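You operate a simulated robot arm through the tools that you are given. There is no shell and no other tool.

You run a simulated robot arm. Do the job below in one go: nothing can be reset, and whatever is moved stays where it is left.

JOB
Switch the red lane off and strip the dot there that isn't red.
Fine: stick it on the scrap card; the blue dot pad goes back. Set down upright: blue dot pad.

It is judged by the outcome, as a careful person would: the job done as asked, and still so three seconds after it is handed in. It fails if anything else is knocked over, pushed out of place, dropped, spilled or broken.

ROBOT AND FRAMES
A 6-joint arm with a two-finger gripper, fixed in place. Base frame: the origin is on the floor under the middle of its stand, x ahead of it, y to its left, z up. Units: cm, degrees, N and s.
It reaches about 141.7 cm from its shoulder. Its first joint turns from -166.0 to 166.0 degrees. Payload 3.43 kg.
The tool frame sits at the grasp point between the pads (the TCP): z along the fingers, y along the line on which they close. The tips reach 2 cm beyond it. The gripper opens to 19 cm; its body begins 24.8 cm behind the TCP.
Orientation is that of the tool frame in the base frame, as a unit quaternion [w, x, y, z]. With the fingers straight down and closing along the base's y, the tool's x points along the base's -x, its y along +y and its z along -z.

CONTROLS
- The arm moves only by the tool nudge_tool. Its argument "steps" is a list that holds one entry, the list of rows, each a list of 6 numbers: the shift along the tool's x, y, z in m, then the turn, a rotation vector about the tool's x, y, z in degrees. In form: [[[x, y, z, rx, ry, rz], ...]]. A call has 1 to 20 rows; each row shifts and turns the commanded pose from where the row before left it, along the tool's axes as they then stand. "fingers" is the finger opening in m, from 0 to 0.19, set as the call begins (left out, the last holds). Rows are played at 5 a second. More than 5 cm and 8.6 degrees between two rows, or a gripper value outside its range, and nothing of the call is played. Where a pose cannot be reached the arm comes as near as it can. A force on the tool above 90 N (or 10 N above the force at the start of the call, whichever is more), or a blocked arm, ends the call early, and 0.2 s more pass. The fingers move at their own pace (about 15.3 cm/s each) and stop on an object; they squeeze with about 37 N. The grip force told is the motor's: it shows also when the fingers shut on nothing. Time passes only in rows, and 0.2 s behind the last, so rows that do not move let the fingers close. The reply holds the time, the measured pose of the TCP, the force on the tool along the base axes, the opening and the grip force, in the units named above and with some noise, with the torque about the TCP (base axes, N m) and any sound that the robot's microphone picked up.
- Cameras (640 x 400 px; columns grow to the right, rows downward): "scene" is fixed at [39.94, -63.4, 142.78]; the picture's right is [0.42, -0.91, 0.00], its down [-0.68, -0.31, -0.66] and it looks along [0.60, 0.28, -0.75] (base axes); focal length 324 px, centre (320, 200). "wrist" rides on the gripper at [7.1, -0.8, -28.8] in the tool frame; the picture's right is [0.12, 0.99, 0.00], its down [-0.96, 0.12, -0.25] and it looks along [-0.25, 0.03, 0.97] (tool axes); focal length 261 px, centre (320, 200). There is no depth. A picture from a camera that has moved, and an enlarged one, comes with that camera's place and axes in the base frame and with its lens. The place of the scene camera against the robot may be out by one fixed shift of up to 2.5 cm in any direction.
- camera(camera): a new picture of that camera. No time passes.
- lift_body(by): moves the trunk up (or, below 0, down) by that many cm; the arm rides with it, the base frame stays. It gives what a move gives, with no picture.
- inspect(camera, box): a new picture of the part [left, top, right, bottom] of that camera's present view, enlarged. No time passes.
- job_done(): hands the job in; it is judged then, once.

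Places have to be worked out from the pictures, the camera data and where the tool is seen. Open the gripper and draw the arm clear of the work before you hand the job in, unless the task says otherwise.

The tools are called after "Call:" by a JSON object that holds its "name" and its "arguments". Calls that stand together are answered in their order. nudge_tool: Moves the arm, as the interface text tells. Its arguments: {"type":"object","properties":{"steps":{"type":"array","items":{"type":"array","items":{"type":"array","items":{"type":"number"}}}},"fingers":{"type":"number"}},"required":["steps"]} The other tools are called the same way: lift_body (by) moves the trunk up or down; camera (camera) takes a picture; inspect (camera, box) takes an enlarged picture of a part of a camera's view; job_done () hands the job in.

At the start:

```text
time_s: 0.0
eef_pos: [75.91, -32.43, 106.77]
orientation: [-0.001, 0.0, 1.0, 0.0]
contact_force: [0.0, -0.4, -1.4]
moment: [-0.01, 0.0, 0.0]
finger_gap: 19.0
finger_force: 0.0
trunk travel left (down, up): [-27.5, 16.5]
```

scene: 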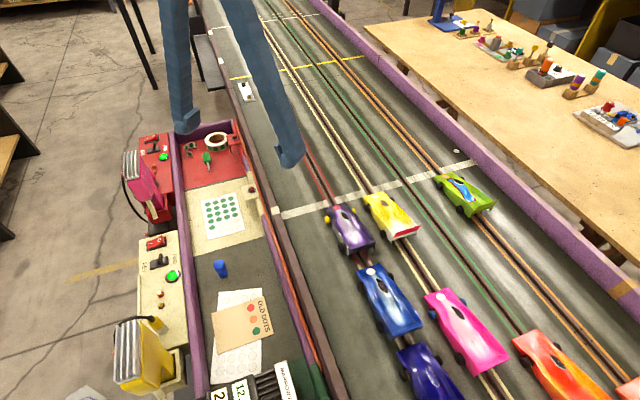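
wrist: 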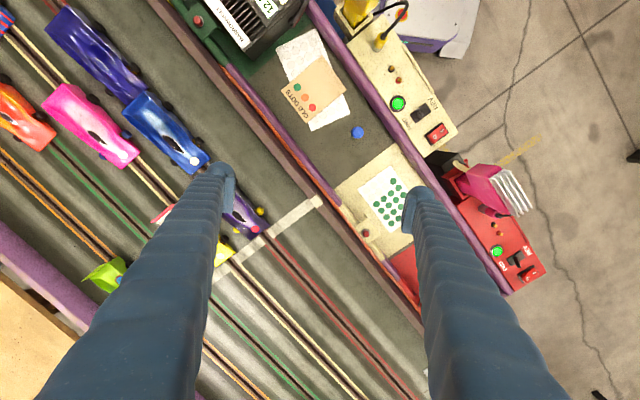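

I start by looking closer at the control panels, the work tray and the cars.

Call:
{"name": "inspect", "arguments": {"camera": "scene", "box": [110, 110, 290, 230]}}

Call:
{"name": "inspect", "arguments": {"camera": "scene", "box": [110, 220, 330, 400]}}

Call:
{"name": "inspect", "arguments": {"camera": "scene", "box": [290, 140, 510, 280]}}

Call:
{"name": "inspect", "arguments": {"camera": "wrist", "box": [240, 0, 560, 300]}}

Call:
{"name": "inspect", "arguments": {"camera": "wrist", "box": [40, 60, 320, 280]}}

```text
3.33 times, centred on (200, 170) of scene
camera zoom: at [39.94, -63.4, 142.78], right [0.42, -0.91, 0.0], down [-0.68, -0.31, -0.66], along [0.6, 0.28, -0.75], focal length 1080 px, centre (720, 300)
```

zoom: 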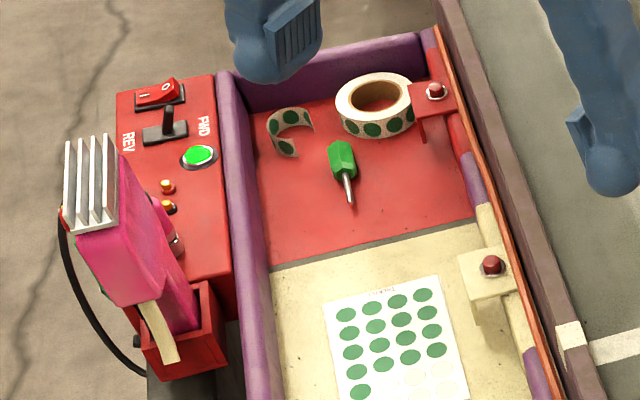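

```text
2.22 times, centred on (220, 310) of scene
camera zoom: at [39.94, -63.4, 142.78], right [0.42, -0.91, 0.0], down [-0.68, -0.31, -0.66], along [0.6, 0.28, -0.75], focal length 720 px, centre (542, -44)
```

zoom: 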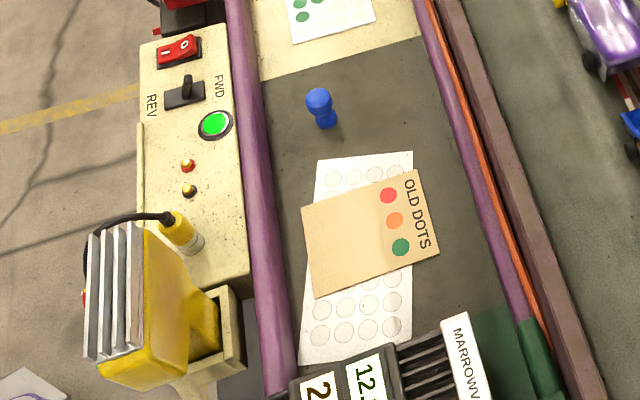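

```text
2.86 times, centred on (400, 210) of scene
camera zoom: at [39.94, -63.4, 142.78], right [0.42, -0.91, 0.0], down [-0.68, -0.31, -0.66], along [0.6, 0.28, -0.75], focal length 925 px, centre (91, 171)
```

zoom: 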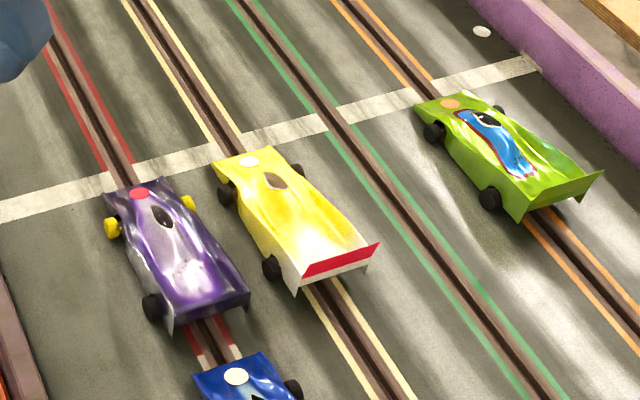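

```text
1.33 times, centred on (400, 150) of wrist
camera zoom: at [68.81, -33.45, 135.43], right [-0.12, 0.99, 0.0], down [0.96, 0.12, 0.25], along [0.24, 0.03, -0.97], focal length 348 px, centre (213, 267)
```

zoom: 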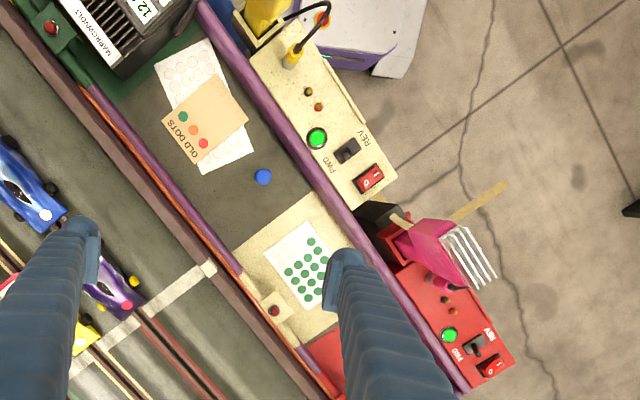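

```text
1.82 times, centred on (180, 170) of wrist
camera zoom: at [68.81, -33.45, 135.43], right [-0.12, 0.99, 0.0], down [0.96, 0.12, 0.25], along [0.24, 0.03, -0.97], focal length 474 px, centre (574, 254)
```

zoom: 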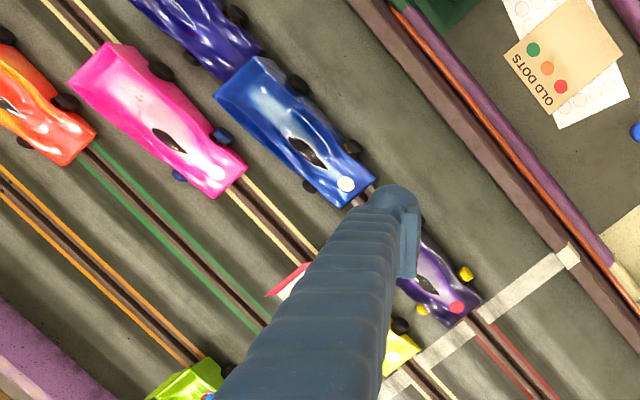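

The blue dot pad stands in the dark tray, and the second car on the red lane seems to carry a white dot. I move the wrist camera over toward the cars, staying high, to get a second view for depth.

Call:
{"name": "nudge_tool", "arguments": {"steps": [[[0.02, -0.04, 0, 0, 0, 0], [0.02, -0.04, 0, 0, 0, 0], [0.02, -0.04, 0, 0, 0, 0], [0.02, -0.04, 0, 0, 0, 0], [0.02, -0.04, 0, 0, 0, 0], [0, 0, 0, 0, 0, 0]]], "fingers": 0.19}}

Call:
{"name": "camera", "arguments": {"camera": "wrist"}}

Call:
{"name": "inspect", "arguments": {"camera": "wrist", "box": [200, 0, 440, 160]}}

Call:
{"name": "camera", "arguments": {"camera": "scene"}}

```text
time_s: 1.4
eef_pos: [65.75, -52.66, 106.98]
orientation: [0.0, 0.0, 1.0, 0.0]
contact_force: [-0.2, -0.7, -0.9]
moment: [0.11, -0.01, 0.01]
finger_gap: 19.01
finger_force: 0.0
trunk travel left (down, up): [-27.5, 16.5]
```

```text
taken
camera wrist: at [58.7, -53.68, 135.59], right [-0.12, 0.99, 0.0], down [0.96, 0.12, 0.25], along [0.24, 0.03, -0.97], focal length 261 px, centre (320, 200)
```

wrist: 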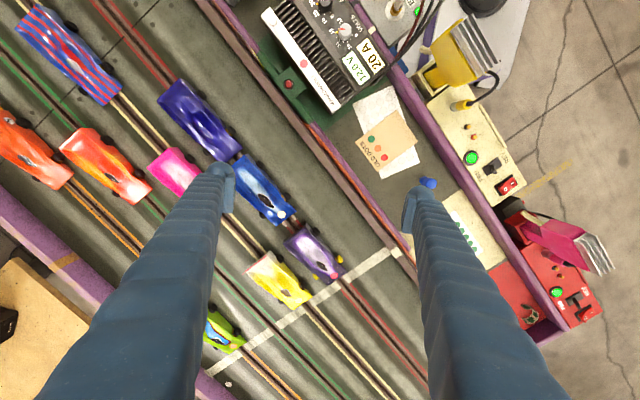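

```text
2.50 times, centred on (320, 80) of wrist
camera zoom: at [58.7, -53.68, 135.59], right [-0.12, 0.99, 0.0], down [0.96, 0.12, 0.25], along [0.24, 0.03, -0.97], focal length 652 px, centre (320, 500)
```

zoom: 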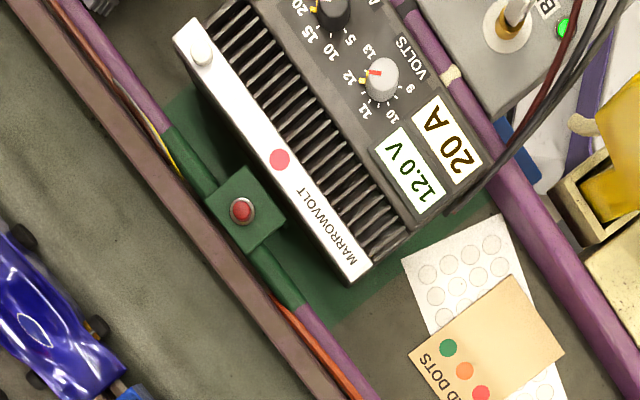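

```text
taken
```

scene: 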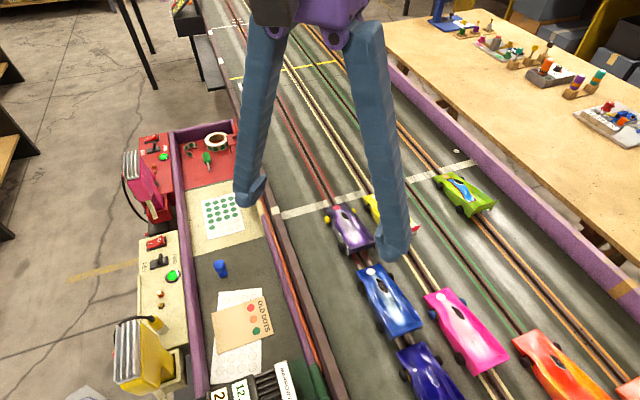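

Now a closer look at the cars on the red lane from this view.

Call:
{"name": "inspect", "arguments": {"camera": "wrist", "box": [140, 60, 360, 300]}}

Call:
{"name": "inspect", "arguments": {"camera": "wrist", "box": [0, 0, 240, 220]}}

Call:
{"name": "inspect", "arguments": {"camera": "wrist", "box": [320, 60, 480, 220]}}

Call:
{"name": "inspect", "arguments": {"camera": "wrist", "box": [480, 170, 640, 350]}}

Call:
{"name": "inspect", "arguments": {"camera": "scene", "box": [310, 180, 450, 280]}}

Call:
{"name": "inspect", "arguments": {"camera": "scene", "box": [320, 240, 520, 400]}}

```text
1.67 times, centred on (250, 180) of wrist
camera zoom: at [58.7, -53.68, 135.59], right [-0.12, 0.99, 0.0], down [0.96, 0.12, 0.25], along [0.24, 0.03, -0.97], focal length 434 px, centre (437, 233)
```

zoom: 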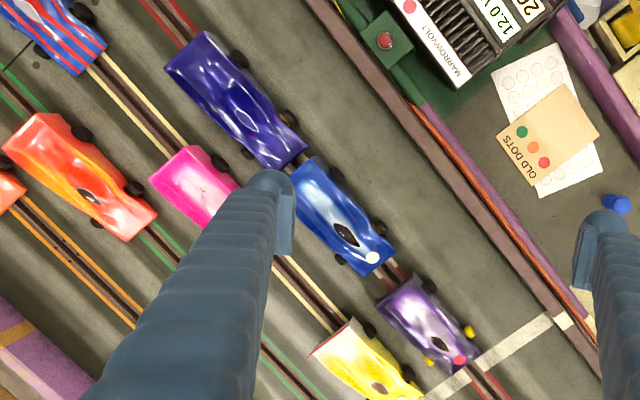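

```text
1.82 times, centred on (120, 110) of wrist
camera zoom: at [58.7, -53.68, 135.59], right [-0.12, 0.99, 0.0], down [0.96, 0.12, 0.25], along [0.24, 0.03, -0.97], focal length 474 px, centre (684, 364)
```

zoom: 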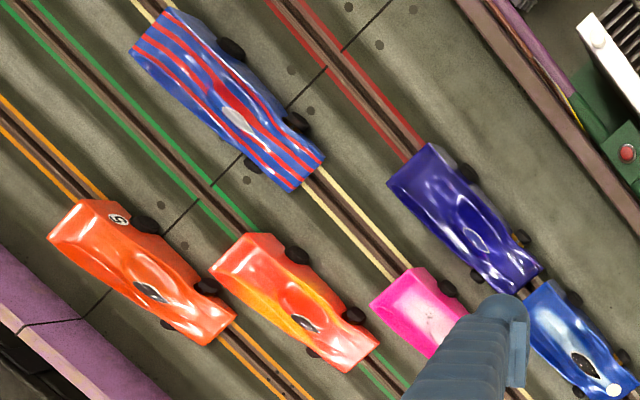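

```text
2.50 times, centred on (400, 140) of wrist
camera zoom: at [58.7, -53.68, 135.59], right [-0.12, 0.99, 0.0], down [0.96, 0.12, 0.25], along [0.24, 0.03, -0.97], focal length 652 px, centre (120, 350)
```

zoom: 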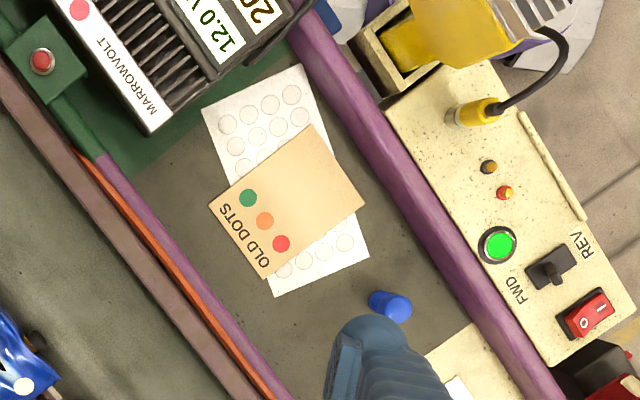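

```text
2.22 times, centred on (560, 260) of wrist
camera zoom: at [58.7, -53.68, 135.59], right [-0.12, 0.99, 0.0], down [0.96, 0.12, 0.25], along [0.24, 0.03, -0.97], focal length 579 px, centre (-213, 67)
```

zoom: 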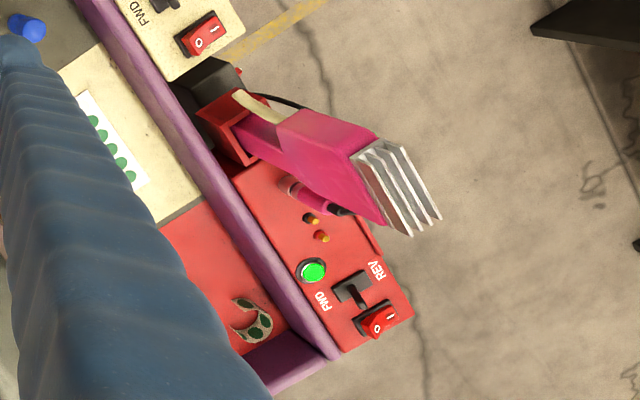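

```text
4.00 times, centred on (380, 230) of scene
camera zoom: at [39.94, -63.4, 142.78], right [0.42, -0.91, 0.0], down [-0.68, -0.31, -0.66], along [0.6, 0.28, -0.75], focal length 1295 px, centre (80, 80)
```

zoom: 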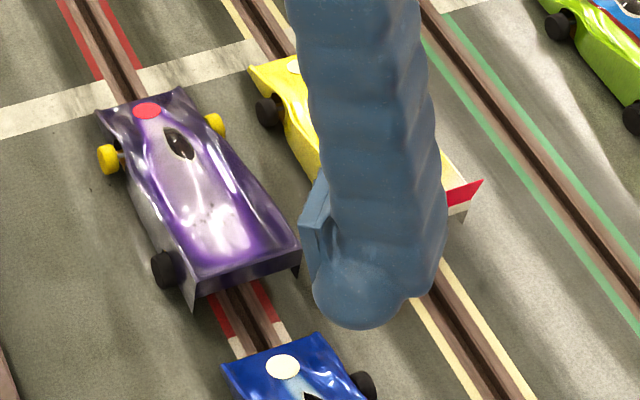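

```text
2.50 times, centred on (420, 320) of scene
camera zoom: at [39.94, -63.4, 142.78], right [0.42, -0.91, 0.0], down [-0.68, -0.31, -0.66], along [0.6, 0.28, -0.75], focal length 810 px, centre (70, -100)
```

zoom: 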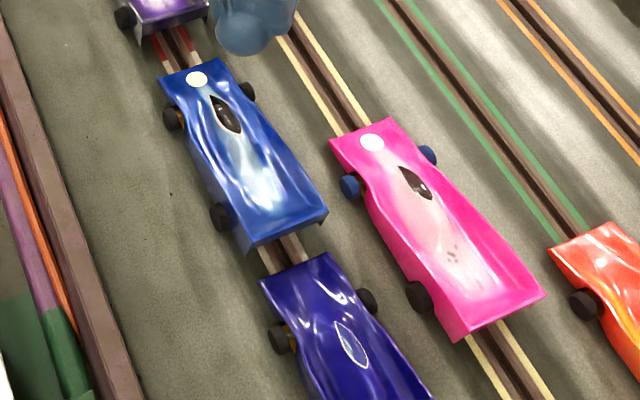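

The red lane holds a purple car (red dot), a blue car (white dot) and an indigo car (no dot), so the white dot on the blue car is the one to strip. The red panel's rocker triangulates to about (98, 26, 73); I go high above it to see its I/O markings and the free space around it.

Call:
{"name": "nudge_tool", "arguments": {"steps": [[[-0.014, 0.042, 0, 0, 0, 0], [-0.014, 0.042, 0, 0, 0, 0], [-0.014, 0.042, 0, 0, 0, 0], [-0.014, 0.042, 0, 0, 0, 0], [-0.014, 0.042, 0, 0, 0, 0], [-0.014, 0.042, 0, 0, 0, 0], [-0.014, 0.042, 0, 0, 0, 0], [-0.014, 0.042, 0, 0, 0, 0], [-0.014, 0.042, 0, 0, 0, 0], [-0.014, 0.042, 0, 0, 0, 0], [-0.014, 0.042, 0, 0, 0, 0], [-0.014, 0.042, 0, 0, 0, 0], [-0.014, 0.042, 0, 0, 0, 0], [-0.014, 0.042, 0, 0, 0, 0], [-0.014, 0.042, 0, 0, 0, 0], [-0.014, 0.042, 0, 0, 0, 0], [-0.014, 0.042, 0, 0, 0, 0], [-0.014, 0.042, 0, 0, 0, 0], [0, 0, 0, 0, 0, 0]]], "fingers": 0.19}}

Call:
{"name": "camera", "arguments": {"camera": "wrist"}}

Call:
{"name": "inspect", "arguments": {"camera": "wrist", "box": [240, 120, 440, 260]}}

Call:
{"name": "camera", "arguments": {"camera": "scene"}}

```text
time_s: 5.4
eef_pos: [91.11, 23.24, 106.78]
orientation: [0.001, -0.001, 1.0, 0.0]
contact_force: [0.8, 0.8, 0.9]
moment: [-0.09, -0.01, -0.01]
finger_gap: 19.0
finger_force: 0.2
trunk travel left (down, up): [-27.5, 16.5]
```

```text
taken
camera wrist: at [83.97, 22.36, 135.47], right [-0.12, 0.99, 0.0], down [0.96, 0.12, 0.25], along [0.25, 0.03, -0.97], focal length 261 px, centre (320, 200)
```

wrist: 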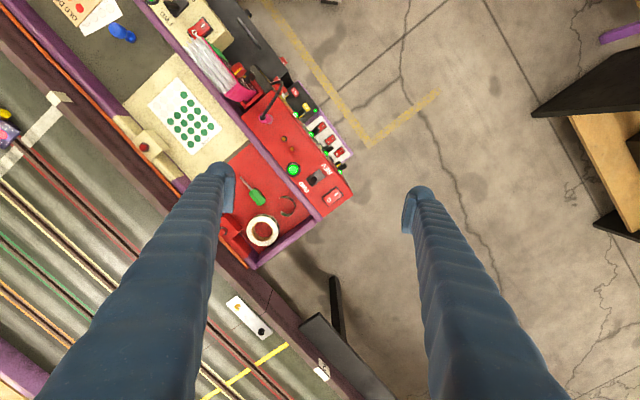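

```text
2.86 times, centred on (340, 190) of wrist
camera zoom: at [83.97, 22.36, 135.47], right [-0.12, 0.99, 0.0], down [0.96, 0.12, 0.25], along [0.25, 0.03, -0.97], focal length 745 px, centre (263, 229)
```

zoom: 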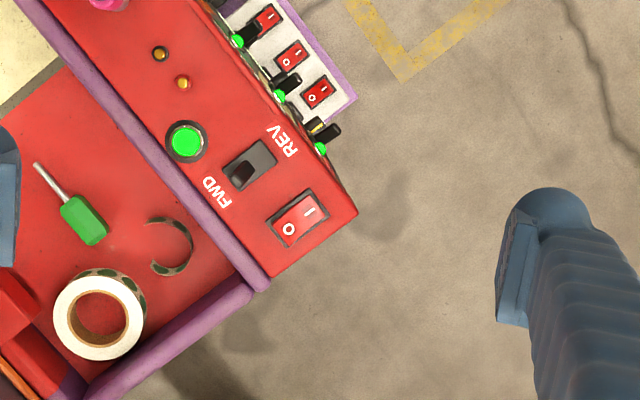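

```text
taken
```

scene: 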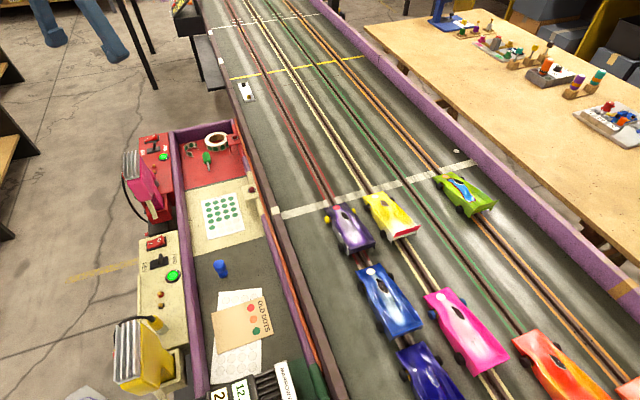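

The rocker now triangulates to about (99.2, 27.5, 71.4), with the O half near (100.1, 26.6). I check the fingertip shape and the extra little panel beside it.

Call:
{"name": "inspect", "arguments": {"camera": "scene", "box": [20, 0, 140, 75]}}

Call:
{"name": "inspect", "arguments": {"camera": "wrist", "box": [270, 60, 370, 220]}}

Call:
{"name": "inspect", "arguments": {"camera": "wrist", "box": [80, 0, 280, 120]}}

Call:
{"name": "inspect", "arguments": {"camera": "scene", "box": [110, 110, 200, 180]}}

```text
5.33 times, centred on (80, 38) of scene
camera zoom: at [39.94, -63.4, 142.78], right [0.42, -0.91, 0.0], down [-0.68, -0.31, -0.66], along [0.6, 0.28, -0.75], focal length 1727 px, centre (1600, 1067)
```

zoom: 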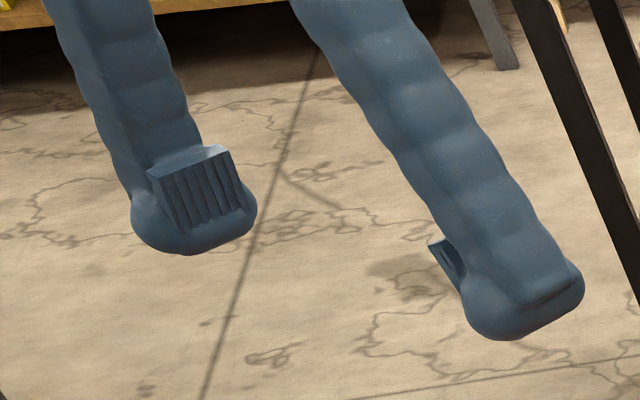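

```text
2.50 times, centred on (320, 140) of wrist
camera zoom: at [83.97, 22.36, 135.47], right [-0.12, 0.99, 0.0], down [0.96, 0.12, 0.25], along [0.25, 0.03, -0.97], focal length 652 px, centre (320, 350)
```

zoom: 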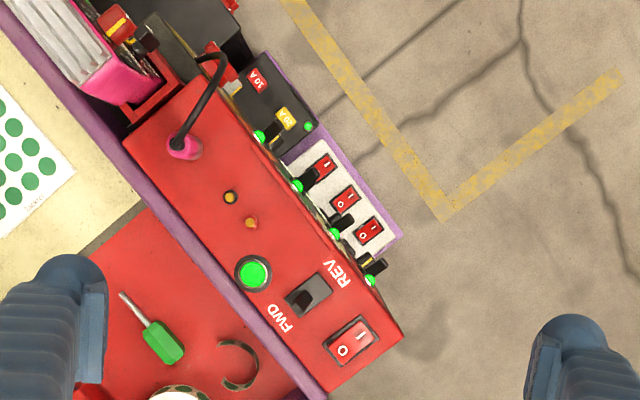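

```text
3.20 times, centred on (180, 60) of wrist
camera zoom: at [83.97, 22.36, 135.47], right [-0.12, 0.99, 0.0], down [0.96, 0.12, 0.25], along [0.25, 0.03, -0.97], focal length 834 px, centre (768, 648)
```

zoom: 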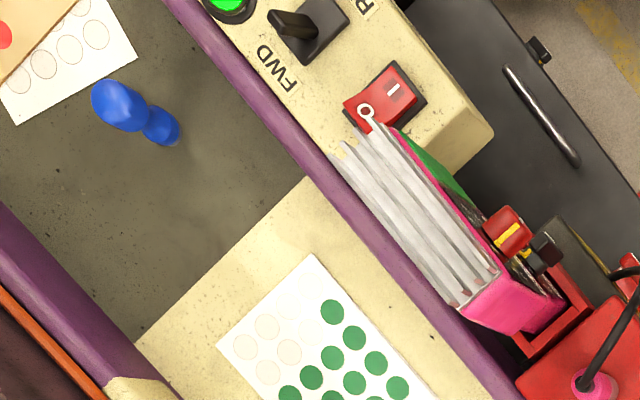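

```text
5.71 times, centred on (155, 145) of scene
camera zoom: at [39.94, -63.4, 142.78], right [0.42, -0.91, 0.0], down [-0.68, -0.31, -0.66], along [0.6, 0.28, -0.75], focal length 1851 px, centre (1263, 514)
```

zoom: 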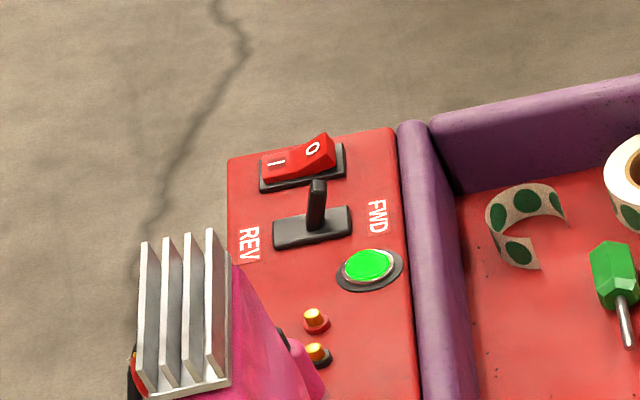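

The rocker's O half is raised (lane is on) and the fingertips are rounded bulbs about 4 cm wide. I'll press O with the -y finger of the open gripper, keeping the other finger over empty floor; first I move over it and descend to about 4 cm above.

Call:
{"name": "nudge_tool", "arguments": {"steps": [[[-0.0189, 0.0284, 0, 0, 0, 0], [-0.0189, 0.0284, 0, 0, 0, 0], [-0.0189, 0.0284, 0, 0, 0, 0], [-0.0189, 0.0284, 0, 0, 0, 0], [-0.0189, 0.0284, 0, 0, 0, 0], [0, 0, 0.04, 0, 0, 0], [0, 0, 0.04, 0, 0, 0], [0, 0, 0.04, 0, 0, 0], [0, 0, 0.04, 0, 0, 0], [0, 0, 0.04, 0, 0, 0], [0, 0, 0.04, 0, 0, 0], [0, 0, 0.02, 0, 0, 0], [0, 0, 0, 0, 0, 0]]], "fingers": 0.19}}

Call:
{"name": "camera", "arguments": {"camera": "wrist"}}

Call:
{"name": "inspect", "arguments": {"camera": "wrist", "box": [150, 80, 310, 200]}}

Call:
{"name": "inspect", "arguments": {"camera": "scene", "box": [100, 80, 220, 180]}}

```text
time_s: 8.2
eef_pos: [95.71, 34.39, 80.06]
orientation: [0.0, 0.0, 1.0, -0.001]
contact_force: [0.6, -0.9, -0.2]
moment: [-0.01, -0.05, 0.0]
finger_gap: 19.01
finger_force: 0.0
out of reach, approached as far as the arm can: row 4, 5
trunk travel left (down, up): [-27.5, 16.5]
```

```text
taken
camera wrist: at [88.63, 33.49, 108.69], right [-0.12, 0.99, 0.0], down [0.96, 0.12, 0.25], along [0.25, 0.03, -0.97], focal length 261 px, centre (320, 200)
```

wrist: 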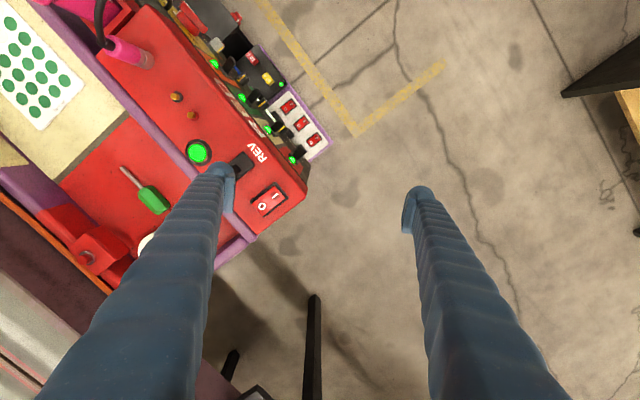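

```text
3.33 times, centred on (230, 140) of wrist
camera zoom: at [88.63, 33.49, 108.69], right [-0.12, 0.99, 0.0], down [0.96, 0.12, 0.25], along [0.25, 0.03, -0.97], focal length 869 px, centre (620, 400)
```

zoom: 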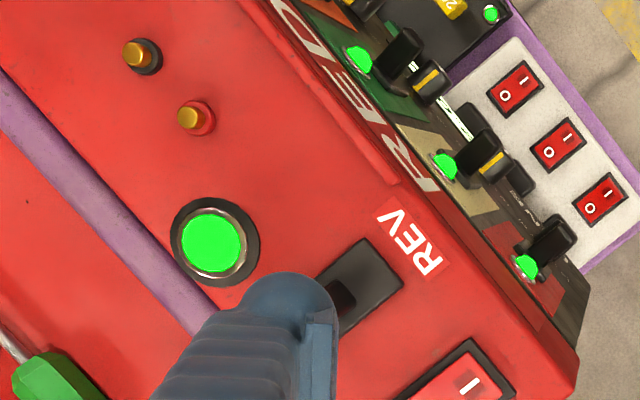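

```text
4.00 times, centred on (160, 130) of scene
camera zoom: at [39.94, -63.4, 142.78], right [0.42, -0.91, 0.0], down [-0.68, -0.31, -0.66], along [0.6, 0.28, -0.75], focal length 1295 px, centre (960, 480)
```

zoom: 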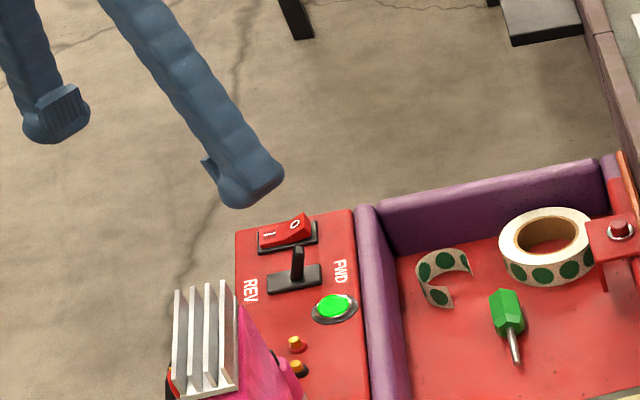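

The red panel is lettered RED, and there is a small panel hanging beside it; I look at that more closely before pressing anything.

Call:
{"name": "inspect", "arguments": {"camera": "wrist", "box": [170, 0, 350, 120]}}

Call:
{"name": "inspect", "arguments": {"camera": "wrist", "box": [200, 60, 340, 170]}}

Call:
{"name": "inspect", "arguments": {"camera": "wrist", "box": [210, 140, 330, 240]}}

```text
3.33 times, centred on (260, 60) of wrist
camera zoom: at [88.63, 33.49, 108.69], right [-0.12, 0.99, 0.0], down [0.96, 0.12, 0.25], along [0.25, 0.03, -0.97], focal length 869 px, centre (520, 667)
```

zoom: 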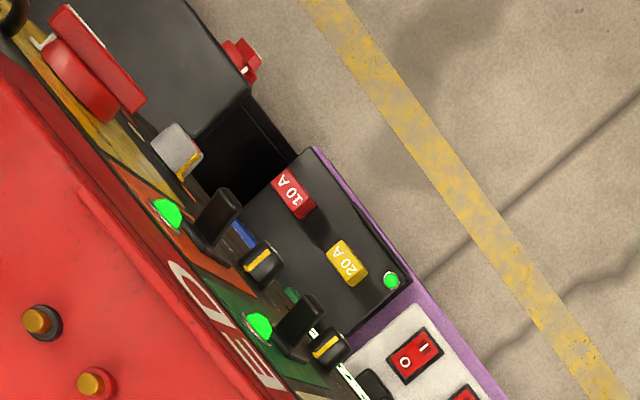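

```text
3.64 times, centred on (270, 115) of wrist
camera zoom: at [88.63, 33.49, 108.69], right [-0.12, 0.99, 0.0], down [0.96, 0.12, 0.25], along [0.25, 0.03, -0.97], focal length 948 px, centre (502, 509)
```

zoom: 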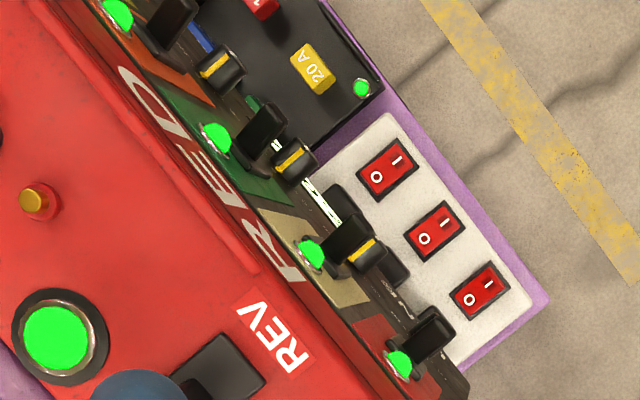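

```text
4.00 times, centred on (270, 190) of wrist
camera zoom: at [88.63, 33.49, 108.69], right [-0.12, 0.99, 0.0], down [0.96, 0.12, 0.25], along [0.25, 0.03, -0.97], focal length 1043 px, centre (520, 240)
```

zoom: 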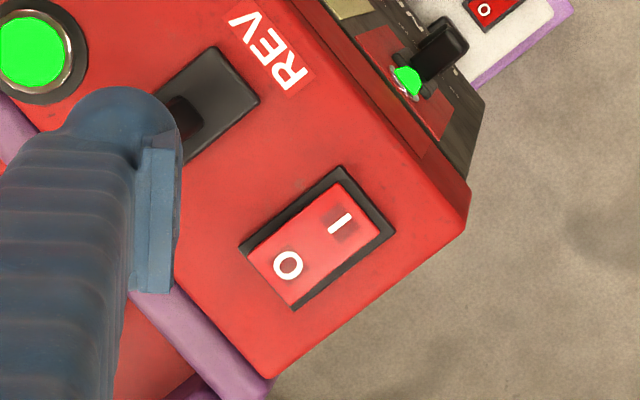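

There is a four-colour lane panel on the outer side at about z=63, below the red station, and it isn't clear yet whether it matters. I back up, and tilt the wrist to look at it properly before choosing a switch.

Call:
{"name": "nudge_tool", "arguments": {"steps": [[[0.02, 0, -0.04, 0, 0, 0], [0.03, 0.02, -0.03, 0, 0, 0], [0.03, 0.03, -0.02, 0, 0, 0], [0.03, 0.03, -0.02, 0, 0, 0], [0.01, 0.02, -0.01, 0, 0, 0], [0, 0, 0, 7.5, 0, 0], [0, 0, 0, 7.5, 0, 0], [0, 0, 0, 7.5, 0, 0], [0, 0, 0, 7.5, 0, 0], [0, 0, 0, 0, 0, 0]]], "fingers": 0.19}}

Call:
{"name": "camera", "arguments": {"camera": "wrist"}}

Call:
{"name": "inspect", "arguments": {"camera": "wrist", "box": [200, 120, 420, 280]}}

```text
time_s: 10.4
eef_pos: [82.33, 43.41, 92.02]
orientation: [-0.001, 0.0, 0.974, -0.228]
contact_force: [0.1, -0.1, -0.2]
moment: [-0.11, -0.02, 0.04]
finger_gap: 19.01
finger_force: 0.0
out of reach, approached as far as the arm can: row 9
trunk travel left (down, up): [-27.5, 16.5]
```

```text
taken
camera wrist: at [75.23, 55.25, 118.14], right [-0.12, 0.89, -0.44], down [0.96, 0.21, 0.17], along [0.24, -0.4, -0.88], focal length 261 px, centre (320, 200)
```

wrist: 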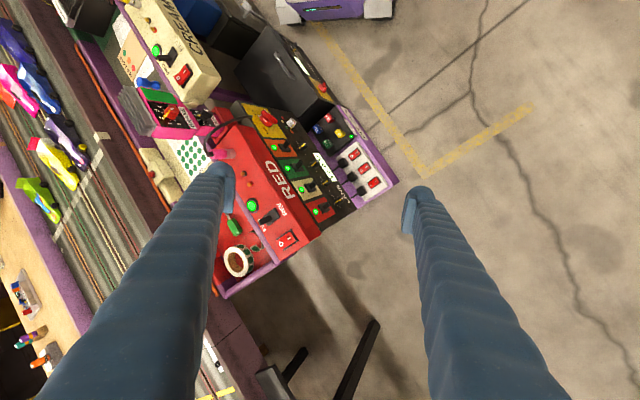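

```text
2.50 times, centred on (310, 200) of wrist
camera zoom: at [75.23, 55.25, 118.14], right [-0.12, 0.89, -0.44], down [0.96, 0.21, 0.17], along [0.24, -0.4, -0.88], focal length 652 px, centre (345, 200)
```

zoom: 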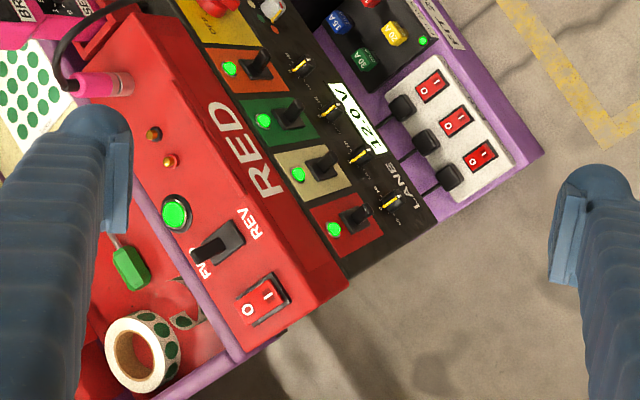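

This is a race-control panel with per-lane toggles. I zoom in to read its lettering.

Call:
{"name": "inspect", "arguments": {"camera": "wrist", "box": [265, 100, 345, 150]}}

Call:
{"name": "inspect", "arguments": {"camera": "wrist", "box": [280, 150, 360, 220]}}

Call:
{"name": "inspect", "arguments": {"camera": "wrist", "box": [310, 100, 400, 210]}}

Call:
{"name": "inspect", "arguments": {"camera": "wrist", "box": [100, 0, 240, 150]}}

Call:
{"name": "inspect", "arguments": {"camera": "wrist", "box": [240, 200, 320, 250]}}

```text
8.00 times, centred on (305, 125) of wrist
camera zoom: at [75.23, 55.25, 118.14], right [-0.12, 0.89, -0.44], down [0.96, 0.21, 0.17], along [0.24, -0.4, -0.88], focal length 2085 px, centre (440, 800)
```

zoom: 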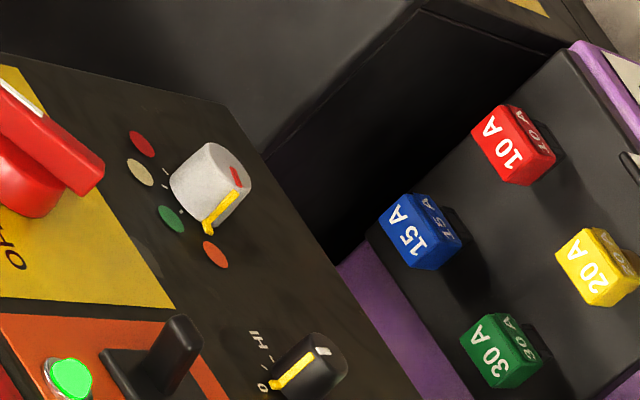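

```text
5.71 times, centred on (320, 185) of wrist
camera zoom: at [75.23, 55.25, 118.14], right [-0.12, 0.89, -0.44], down [0.96, 0.21, 0.17], along [0.24, -0.4, -0.88], focal length 1489 px, centre (320, 286)
```

zoom: 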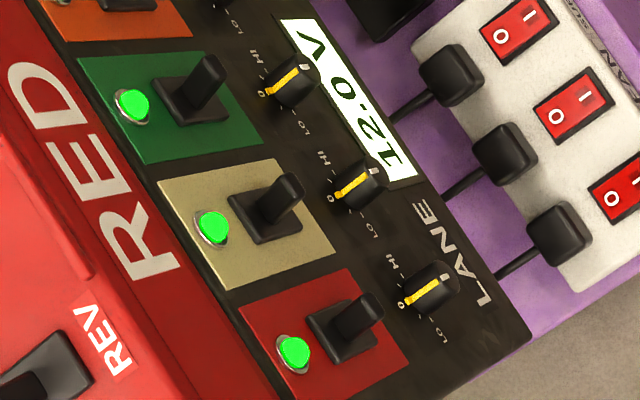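

```text
3.64 times, centred on (355, 155) of wrist
camera zoom: at [75.23, 55.25, 118.14], right [-0.12, 0.89, -0.44], down [0.96, 0.21, 0.17], along [0.24, -0.4, -0.88], focal length 948 px, centre (193, 364)
```

zoom: 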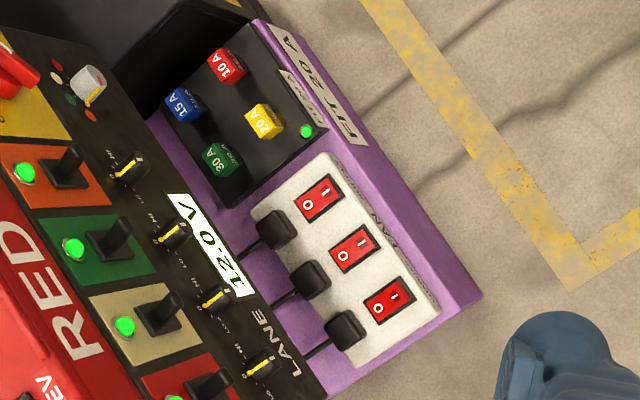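

```text
2.67 times, centred on (170, 75) of wrist
camera zoom: at [75.23, 55.25, 118.14], right [-0.12, 0.89, -0.44], down [0.96, 0.21, 0.17], along [0.24, -0.4, -0.88], focal length 695 px, centre (720, 533)
```

zoom: 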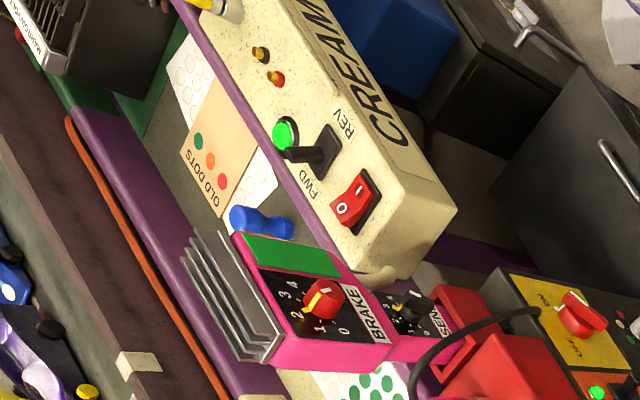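

```text
8.00 times, centred on (280, 225) of wrist
camera zoom: at [75.23, 55.25, 118.14], right [-0.12, 0.89, -0.44], down [0.96, 0.21, 0.17], along [0.24, -0.4, -0.88], focal length 2085 px, centre (640, 0)
```

zoom: 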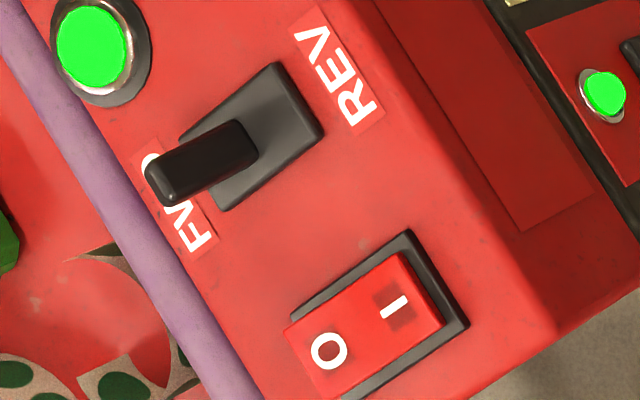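

The board reads "LANE" with colour toggles, but the RED station itself has an explicit I/O rocker with I currently pressed and a lit green lamp. I'll use that rocker's O and watch which lamps react. I level the wrist and yaw 45° so one finger lines up with the rocker and the arm stays within reach.

Call:
{"name": "nudge_tool", "arguments": {"steps": [[[0, 0, 0, -7.5, 0, 0], [0, 0, 0, -7.5, 0, 0], [0, 0, 0, -7.5, 0, 0], [0, 0, 0, 0, 0, -7.5], [0, 0, 0, 0, 0, -7.5], [0, 0, 0, 0, 0, -7.5], [0, 0, 0, 0, 0, -7.5], [0, 0, 0, 0, 0, -7.5], [0, 0, 0, 0, 0, -7.5], [0, 0, 0, 0, 0, 0]]], "fingers": 0.19}}

```text
time_s: 12.6
eef_pos: [82.35, 43.38, 92.05]
orientation: [-0.013, -0.383, 0.923, -0.03]
contact_force: [0.6, 0.3, -0.5]
moment: [-0.02, -0.02, -0.01]
finger_gap: 19.0
finger_force: 0.0
trunk travel left (down, up): [-27.5, 16.5]
```

Small residual tilt of about 4° remains. I remove it, then slide along the tool's -y toward (92.3, 34) at this height and drop to about 79.

Call:
{"name": "nudge_tool", "arguments": {"steps": [[[0, 0, 0, -2.76, -2.76, 0], [-0.001, -0.034, 0, 0, 0, 0], [-0.001, -0.034, 0, 0, 0, 0], [-0.001, -0.034, 0, 0, 0, 0], [-0.001, -0.034, 0, 0, 0, 0], [0, 0, 0.035, 0, 0, 0], [0, 0, 0.035, 0, 0, 0], [0, 0, 0.035, 0, 0, 0], [0, 0, 0.02, 0, 0, 0], [0, 0, 0, 0, 0, 0]]], "fingers": 0.19}}

Call:
{"name": "camera", "arguments": {"camera": "wrist"}}

Call:
{"name": "inspect", "arguments": {"camera": "wrist", "box": [160, 110, 300, 230]}}

Call:
{"name": "inspect", "arguments": {"camera": "scene", "box": [100, 80, 220, 180]}}

```text
time_s: 14.8
eef_pos: [92.14, 34.15, 79.41]
orientation: [0.0, -0.382, 0.924, 0.001]
contact_force: [-0.2, 0.0, -0.8]
moment: [-0.05, 0.0, 0.0]
finger_gap: 18.96
finger_force: 0.1
trunk travel left (down, up): [-27.5, 16.5]
```

```text
taken
camera wrist: at [87.85, 28.39, 108.16], right [-0.79, 0.62, 0.0], down [0.6, 0.76, 0.25], along [0.15, 0.2, -0.97], focal length 261 px, centre (320, 200)
```

wrist: 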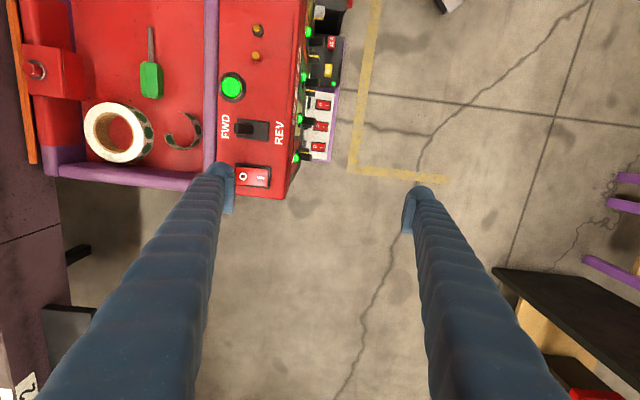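

```text
3.33 times, centred on (230, 170) of wrist
camera zoom: at [87.85, 28.39, 108.16], right [-0.79, 0.62, 0.0], down [0.6, 0.76, 0.25], along [0.15, 0.2, -0.97], focal length 869 px, centre (620, 300)
```

zoom: 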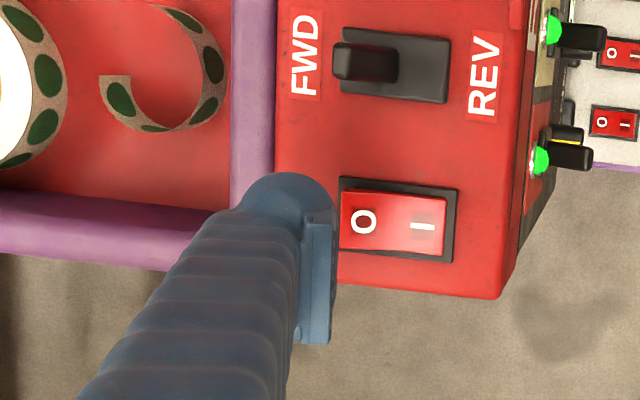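

```text
4.00 times, centred on (160, 130) of scene
camera zoom: at [39.94, -63.4, 142.78], right [0.42, -0.91, 0.0], down [-0.68, -0.31, -0.66], along [0.6, 0.28, -0.75], focal length 1295 px, centre (960, 480)
```

zoom: 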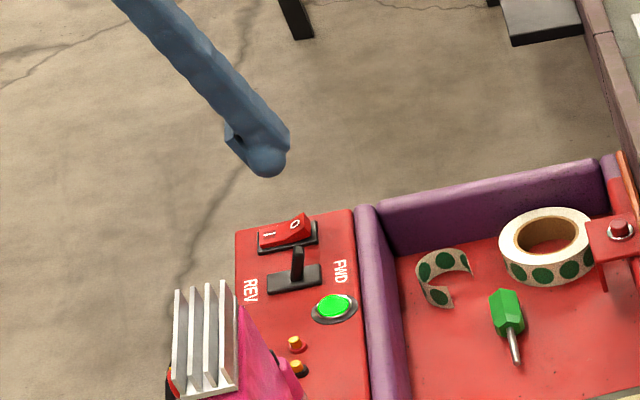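

The -y finger's landing point projects onto the O half, about 1.7 cm from the pivot, clear of the toggle and the purple rail. I lower it to just above the rocker.

Call:
{"name": "nudge_tool", "arguments": {"steps": [[[0, -0.002, 0.02, 0, 0, 0], [0, 0, 0.013, 0, 0, 0], [0, 0, 0.004, 0, 0, 0], [0, 0, 0, 0, 0, 0]]], "fingers": 0.19}}

Call:
{"name": "inspect", "arguments": {"camera": "wrist", "box": [180, 110, 300, 210]}}

Call:
{"name": "inspect", "arguments": {"camera": "scene", "box": [120, 100, 200, 160]}}

```text
time_s: 15.8
eef_pos: [92.43, 34.1, 75.81]
orientation: [0.0, -0.383, 0.924, 0.001]
contact_force: [0.1, -0.3, 0.5]
moment: [-0.03, 0.02, -0.03]
finger_gap: 18.99
finger_force: 0.1
trunk travel left (down, up): [-27.5, 16.5]
```

```text
4.00 times, centred on (240, 160) of wrist
camera zoom: at [88.0, 28.2, 104.53], right [-0.79, 0.62, 0.0], down [0.6, 0.76, 0.25], along [0.15, 0.2, -0.97], focal length 1043 px, centre (640, 360)
```

zoom: 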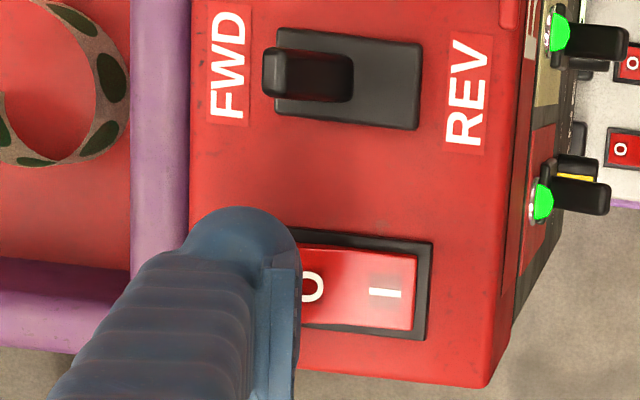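

```text
6.67 times, centred on (160, 130) of scene
camera zoom: at [39.94, -63.4, 142.78], right [0.42, -0.91, 0.0], down [-0.68, -0.31, -0.66], along [0.6, 0.28, -0.75], focal length 2159 px, centre (1387, 667)
```

zoom: 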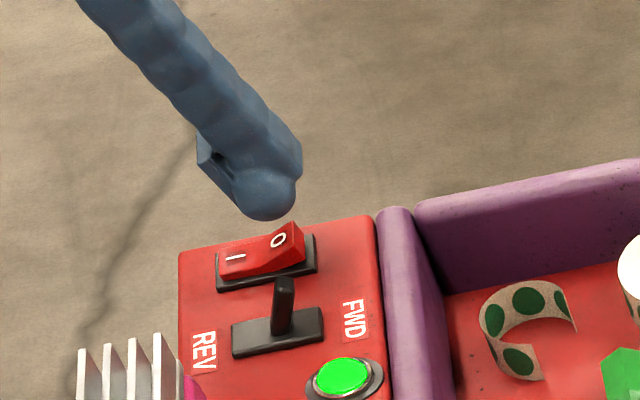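

The tip is right over the O half at about 1–2 cm. I press down in small rows and watch the force.

Call:
{"name": "nudge_tool", "arguments": {"steps": [[[0, 0, 0.004, 0, 0, 0], [0, 0, 0.004, 0, 0, 0], [0, 0, 0.003, 0, 0, 0], [0, 0, 0, 0, 0, 0]]], "fingers": 0.19}}

Call:
{"name": "inspect", "arguments": {"camera": "wrist", "box": [180, 110, 300, 210]}}

Call:
{"name": "inspect", "arguments": {"camera": "scene", "box": [120, 100, 200, 160]}}

```text
time_s: 16.8
eef_pos: [92.46, 33.95, 74.75]
orientation: [0.001, -0.383, 0.924, 0.001]
contact_force: [-0.3, -0.1, 0.2]
moment: [-0.02, 0.02, 0.01]
finger_gap: 19.01
finger_force: 0.1
trunk travel left (down, up): [-27.5, 16.5]
```

```text
4.00 times, centred on (240, 160) of wrist
camera zoom: at [87.97, 28.11, 103.42], right [-0.79, 0.62, 0.0], down [0.6, 0.76, 0.25], along [0.15, 0.2, -0.97], focal length 1043 px, centre (640, 360)
```

zoom: 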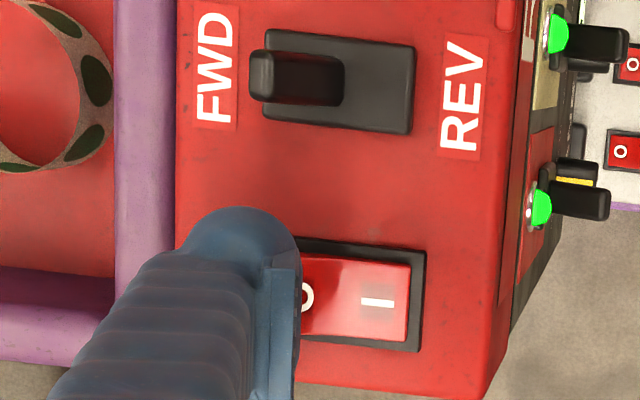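

```text
6.67 times, centred on (160, 130) of scene
camera zoom: at [39.94, -63.4, 142.78], right [0.42, -0.91, 0.0], down [-0.68, -0.31, -0.66], along [0.6, 0.28, -0.75], focal length 2159 px, centre (1387, 667)
```

zoom: 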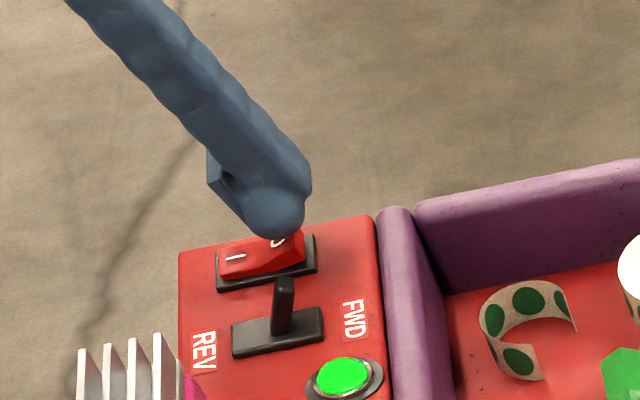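

Still no contact force, and the bulb is lined up with the raised O end. I keep pressing in small rows.

Call:
{"name": "nudge_tool", "arguments": {"steps": [[[0, 0, 0.003, 0, 0, 0], [0, 0, 0.003, 0, 0, 0], [0, 0, 0.003, 0, 0, 0], [0, 0, 0, 0, 0, 0]]], "fingers": 0.19}}

Call:
{"name": "inspect", "arguments": {"camera": "wrist", "box": [180, 110, 300, 210]}}

Call:
{"name": "inspect", "arguments": {"camera": "scene", "box": [120, 100, 200, 160]}}

```text
time_s: 17.8
eef_pos: [92.36, 34.01, 73.88]
orientation: [0.0, -0.383, 0.924, 0.001]
contact_force: [-1.0, 0.3, -0.4]
moment: [-0.04, -0.03, 0.02]
finger_gap: 19.0
finger_force: 0.2
trunk travel left (down, up): [-27.5, 16.5]
```

```text
4.00 times, centred on (240, 160) of wrist
camera zoom: at [87.94, 28.16, 102.58], right [-0.79, 0.62, 0.0], down [0.6, 0.76, 0.25], along [0.15, 0.2, -0.97], focal length 1043 px, centre (640, 360)
```

zoom: 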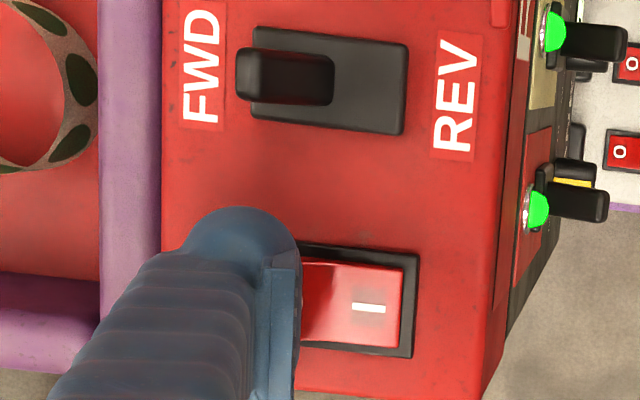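

```text
6.67 times, centred on (160, 130) of scene
camera zoom: at [39.94, -63.4, 142.78], right [0.42, -0.91, 0.0], down [-0.68, -0.31, -0.66], along [0.6, 0.28, -0.75], focal length 2159 px, centre (1387, 667)
```

zoom: 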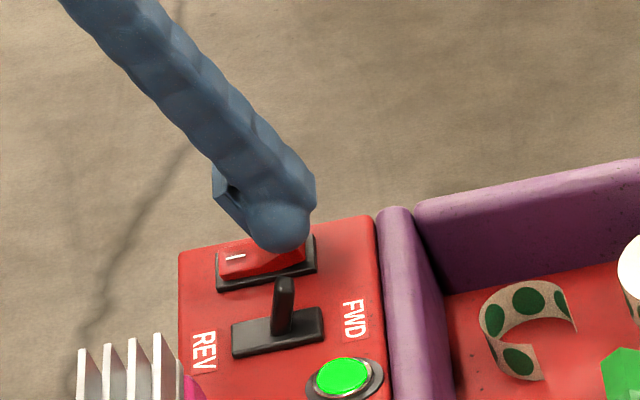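

Still no force; the tip is near z=71.9. I continue down.

Call:
{"name": "nudge_tool", "arguments": {"steps": [[[0, 0, 0.003, 0, 0, 0], [0, 0, 0.003, 0, 0, 0], [0, 0, 0.002, 0, 0, 0], [0, 0, 0, 0, 0, 0]]], "fingers": 0.19}}

Call:
{"name": "inspect", "arguments": {"camera": "wrist", "box": [180, 110, 300, 210]}}

Call:
{"name": "inspect", "arguments": {"camera": "scene", "box": [120, 100, 200, 160]}}

```text
time_s: 18.8
eef_pos: [92.32, 33.85, 73.33]
orientation: [0.001, -0.382, 0.924, 0.002]
contact_force: [-2.5, -3.7, 16.4]
moment: [-1.28, -1.2, -0.47]
finger_gap: 18.99
finger_force: 0.0
trunk travel left (down, up): [-27.5, 16.5]
```

```text
4.00 times, centred on (240, 160) of wrist
camera zoom: at [87.84, 28.14, 101.95], right [-0.79, 0.62, 0.0], down [0.6, 0.76, 0.25], along [0.15, 0.2, -0.97], focal length 1043 px, centre (640, 360)
```

zoom: 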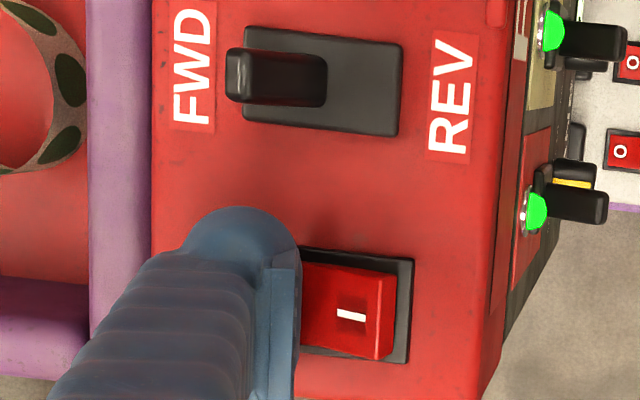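

```text
6.67 times, centred on (160, 130) of scene
camera zoom: at [39.94, -63.4, 142.78], right [0.42, -0.91, 0.0], down [-0.68, -0.31, -0.66], along [0.6, 0.28, -0.75], focal length 2159 px, centre (1387, 667)
```

zoom: 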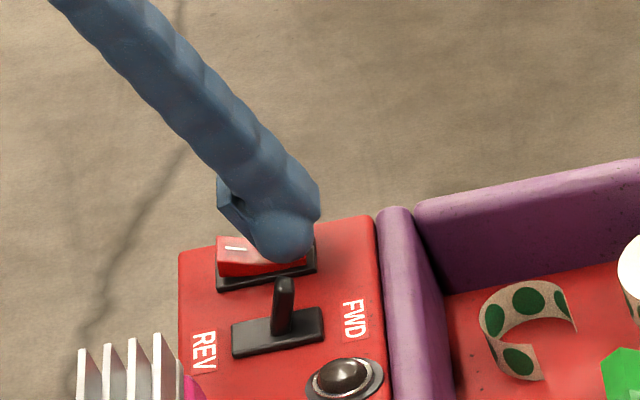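

The rocker flipped (I side is now raised) and the RED station's green lamp went out. I lift straight off and confirm it stays.

Call:
{"name": "nudge_tool", "arguments": {"steps": [[[0, 0, -0.02, 0, 0, 0], [0, 0, -0.04, 0, 0, 0], [0, 0, -0.04, 0, 0, 0], [0, 0, -0.04, 0, 0, 0], [0, 0, -0.04, 0, 0, 0], [0, 0, 0, 0, 0, 0]]], "fingers": 0.19}}

Call:
{"name": "inspect", "arguments": {"camera": "wrist", "box": [160, 60, 400, 220]}}

Call:
{"name": "inspect", "arguments": {"camera": "scene", "box": [120, 110, 240, 190]}}

```text
time_s: 20.2
eef_pos: [92.38, 33.87, 91.09]
orientation: [-0.001, -0.383, 0.924, 0.002]
contact_force: [0.0, -0.4, -0.2]
moment: [0.01, 0.01, 0.01]
finger_gap: 18.99
finger_force: 0.1
trunk travel left (down, up): [-27.5, 16.5]
```

```text
2.50 times, centred on (280, 140) of wrist
camera zoom: at [88.08, 28.07, 119.78], right [-0.79, 0.62, 0.0], down [0.6, 0.76, 0.25], along [0.15, 0.2, -0.97], focal length 652 px, centre (420, 350)
```

zoom: 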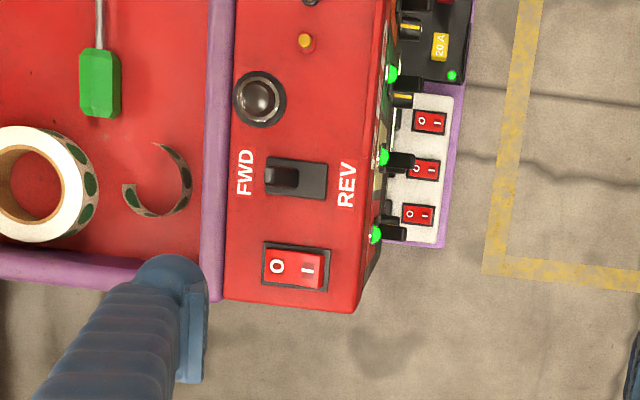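

```text
5.00 times, centred on (180, 150) of scene
camera zoom: at [39.94, -63.4, 142.78], right [0.42, -0.91, 0.0], down [-0.68, -0.31, -0.66], along [0.6, 0.28, -0.75], focal length 1619 px, centre (1020, 450)
```

zoom: 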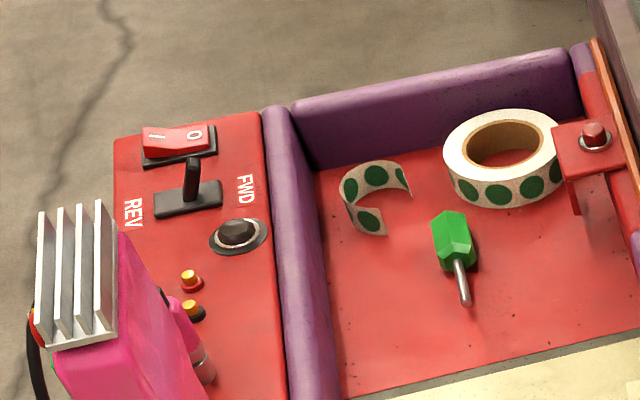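

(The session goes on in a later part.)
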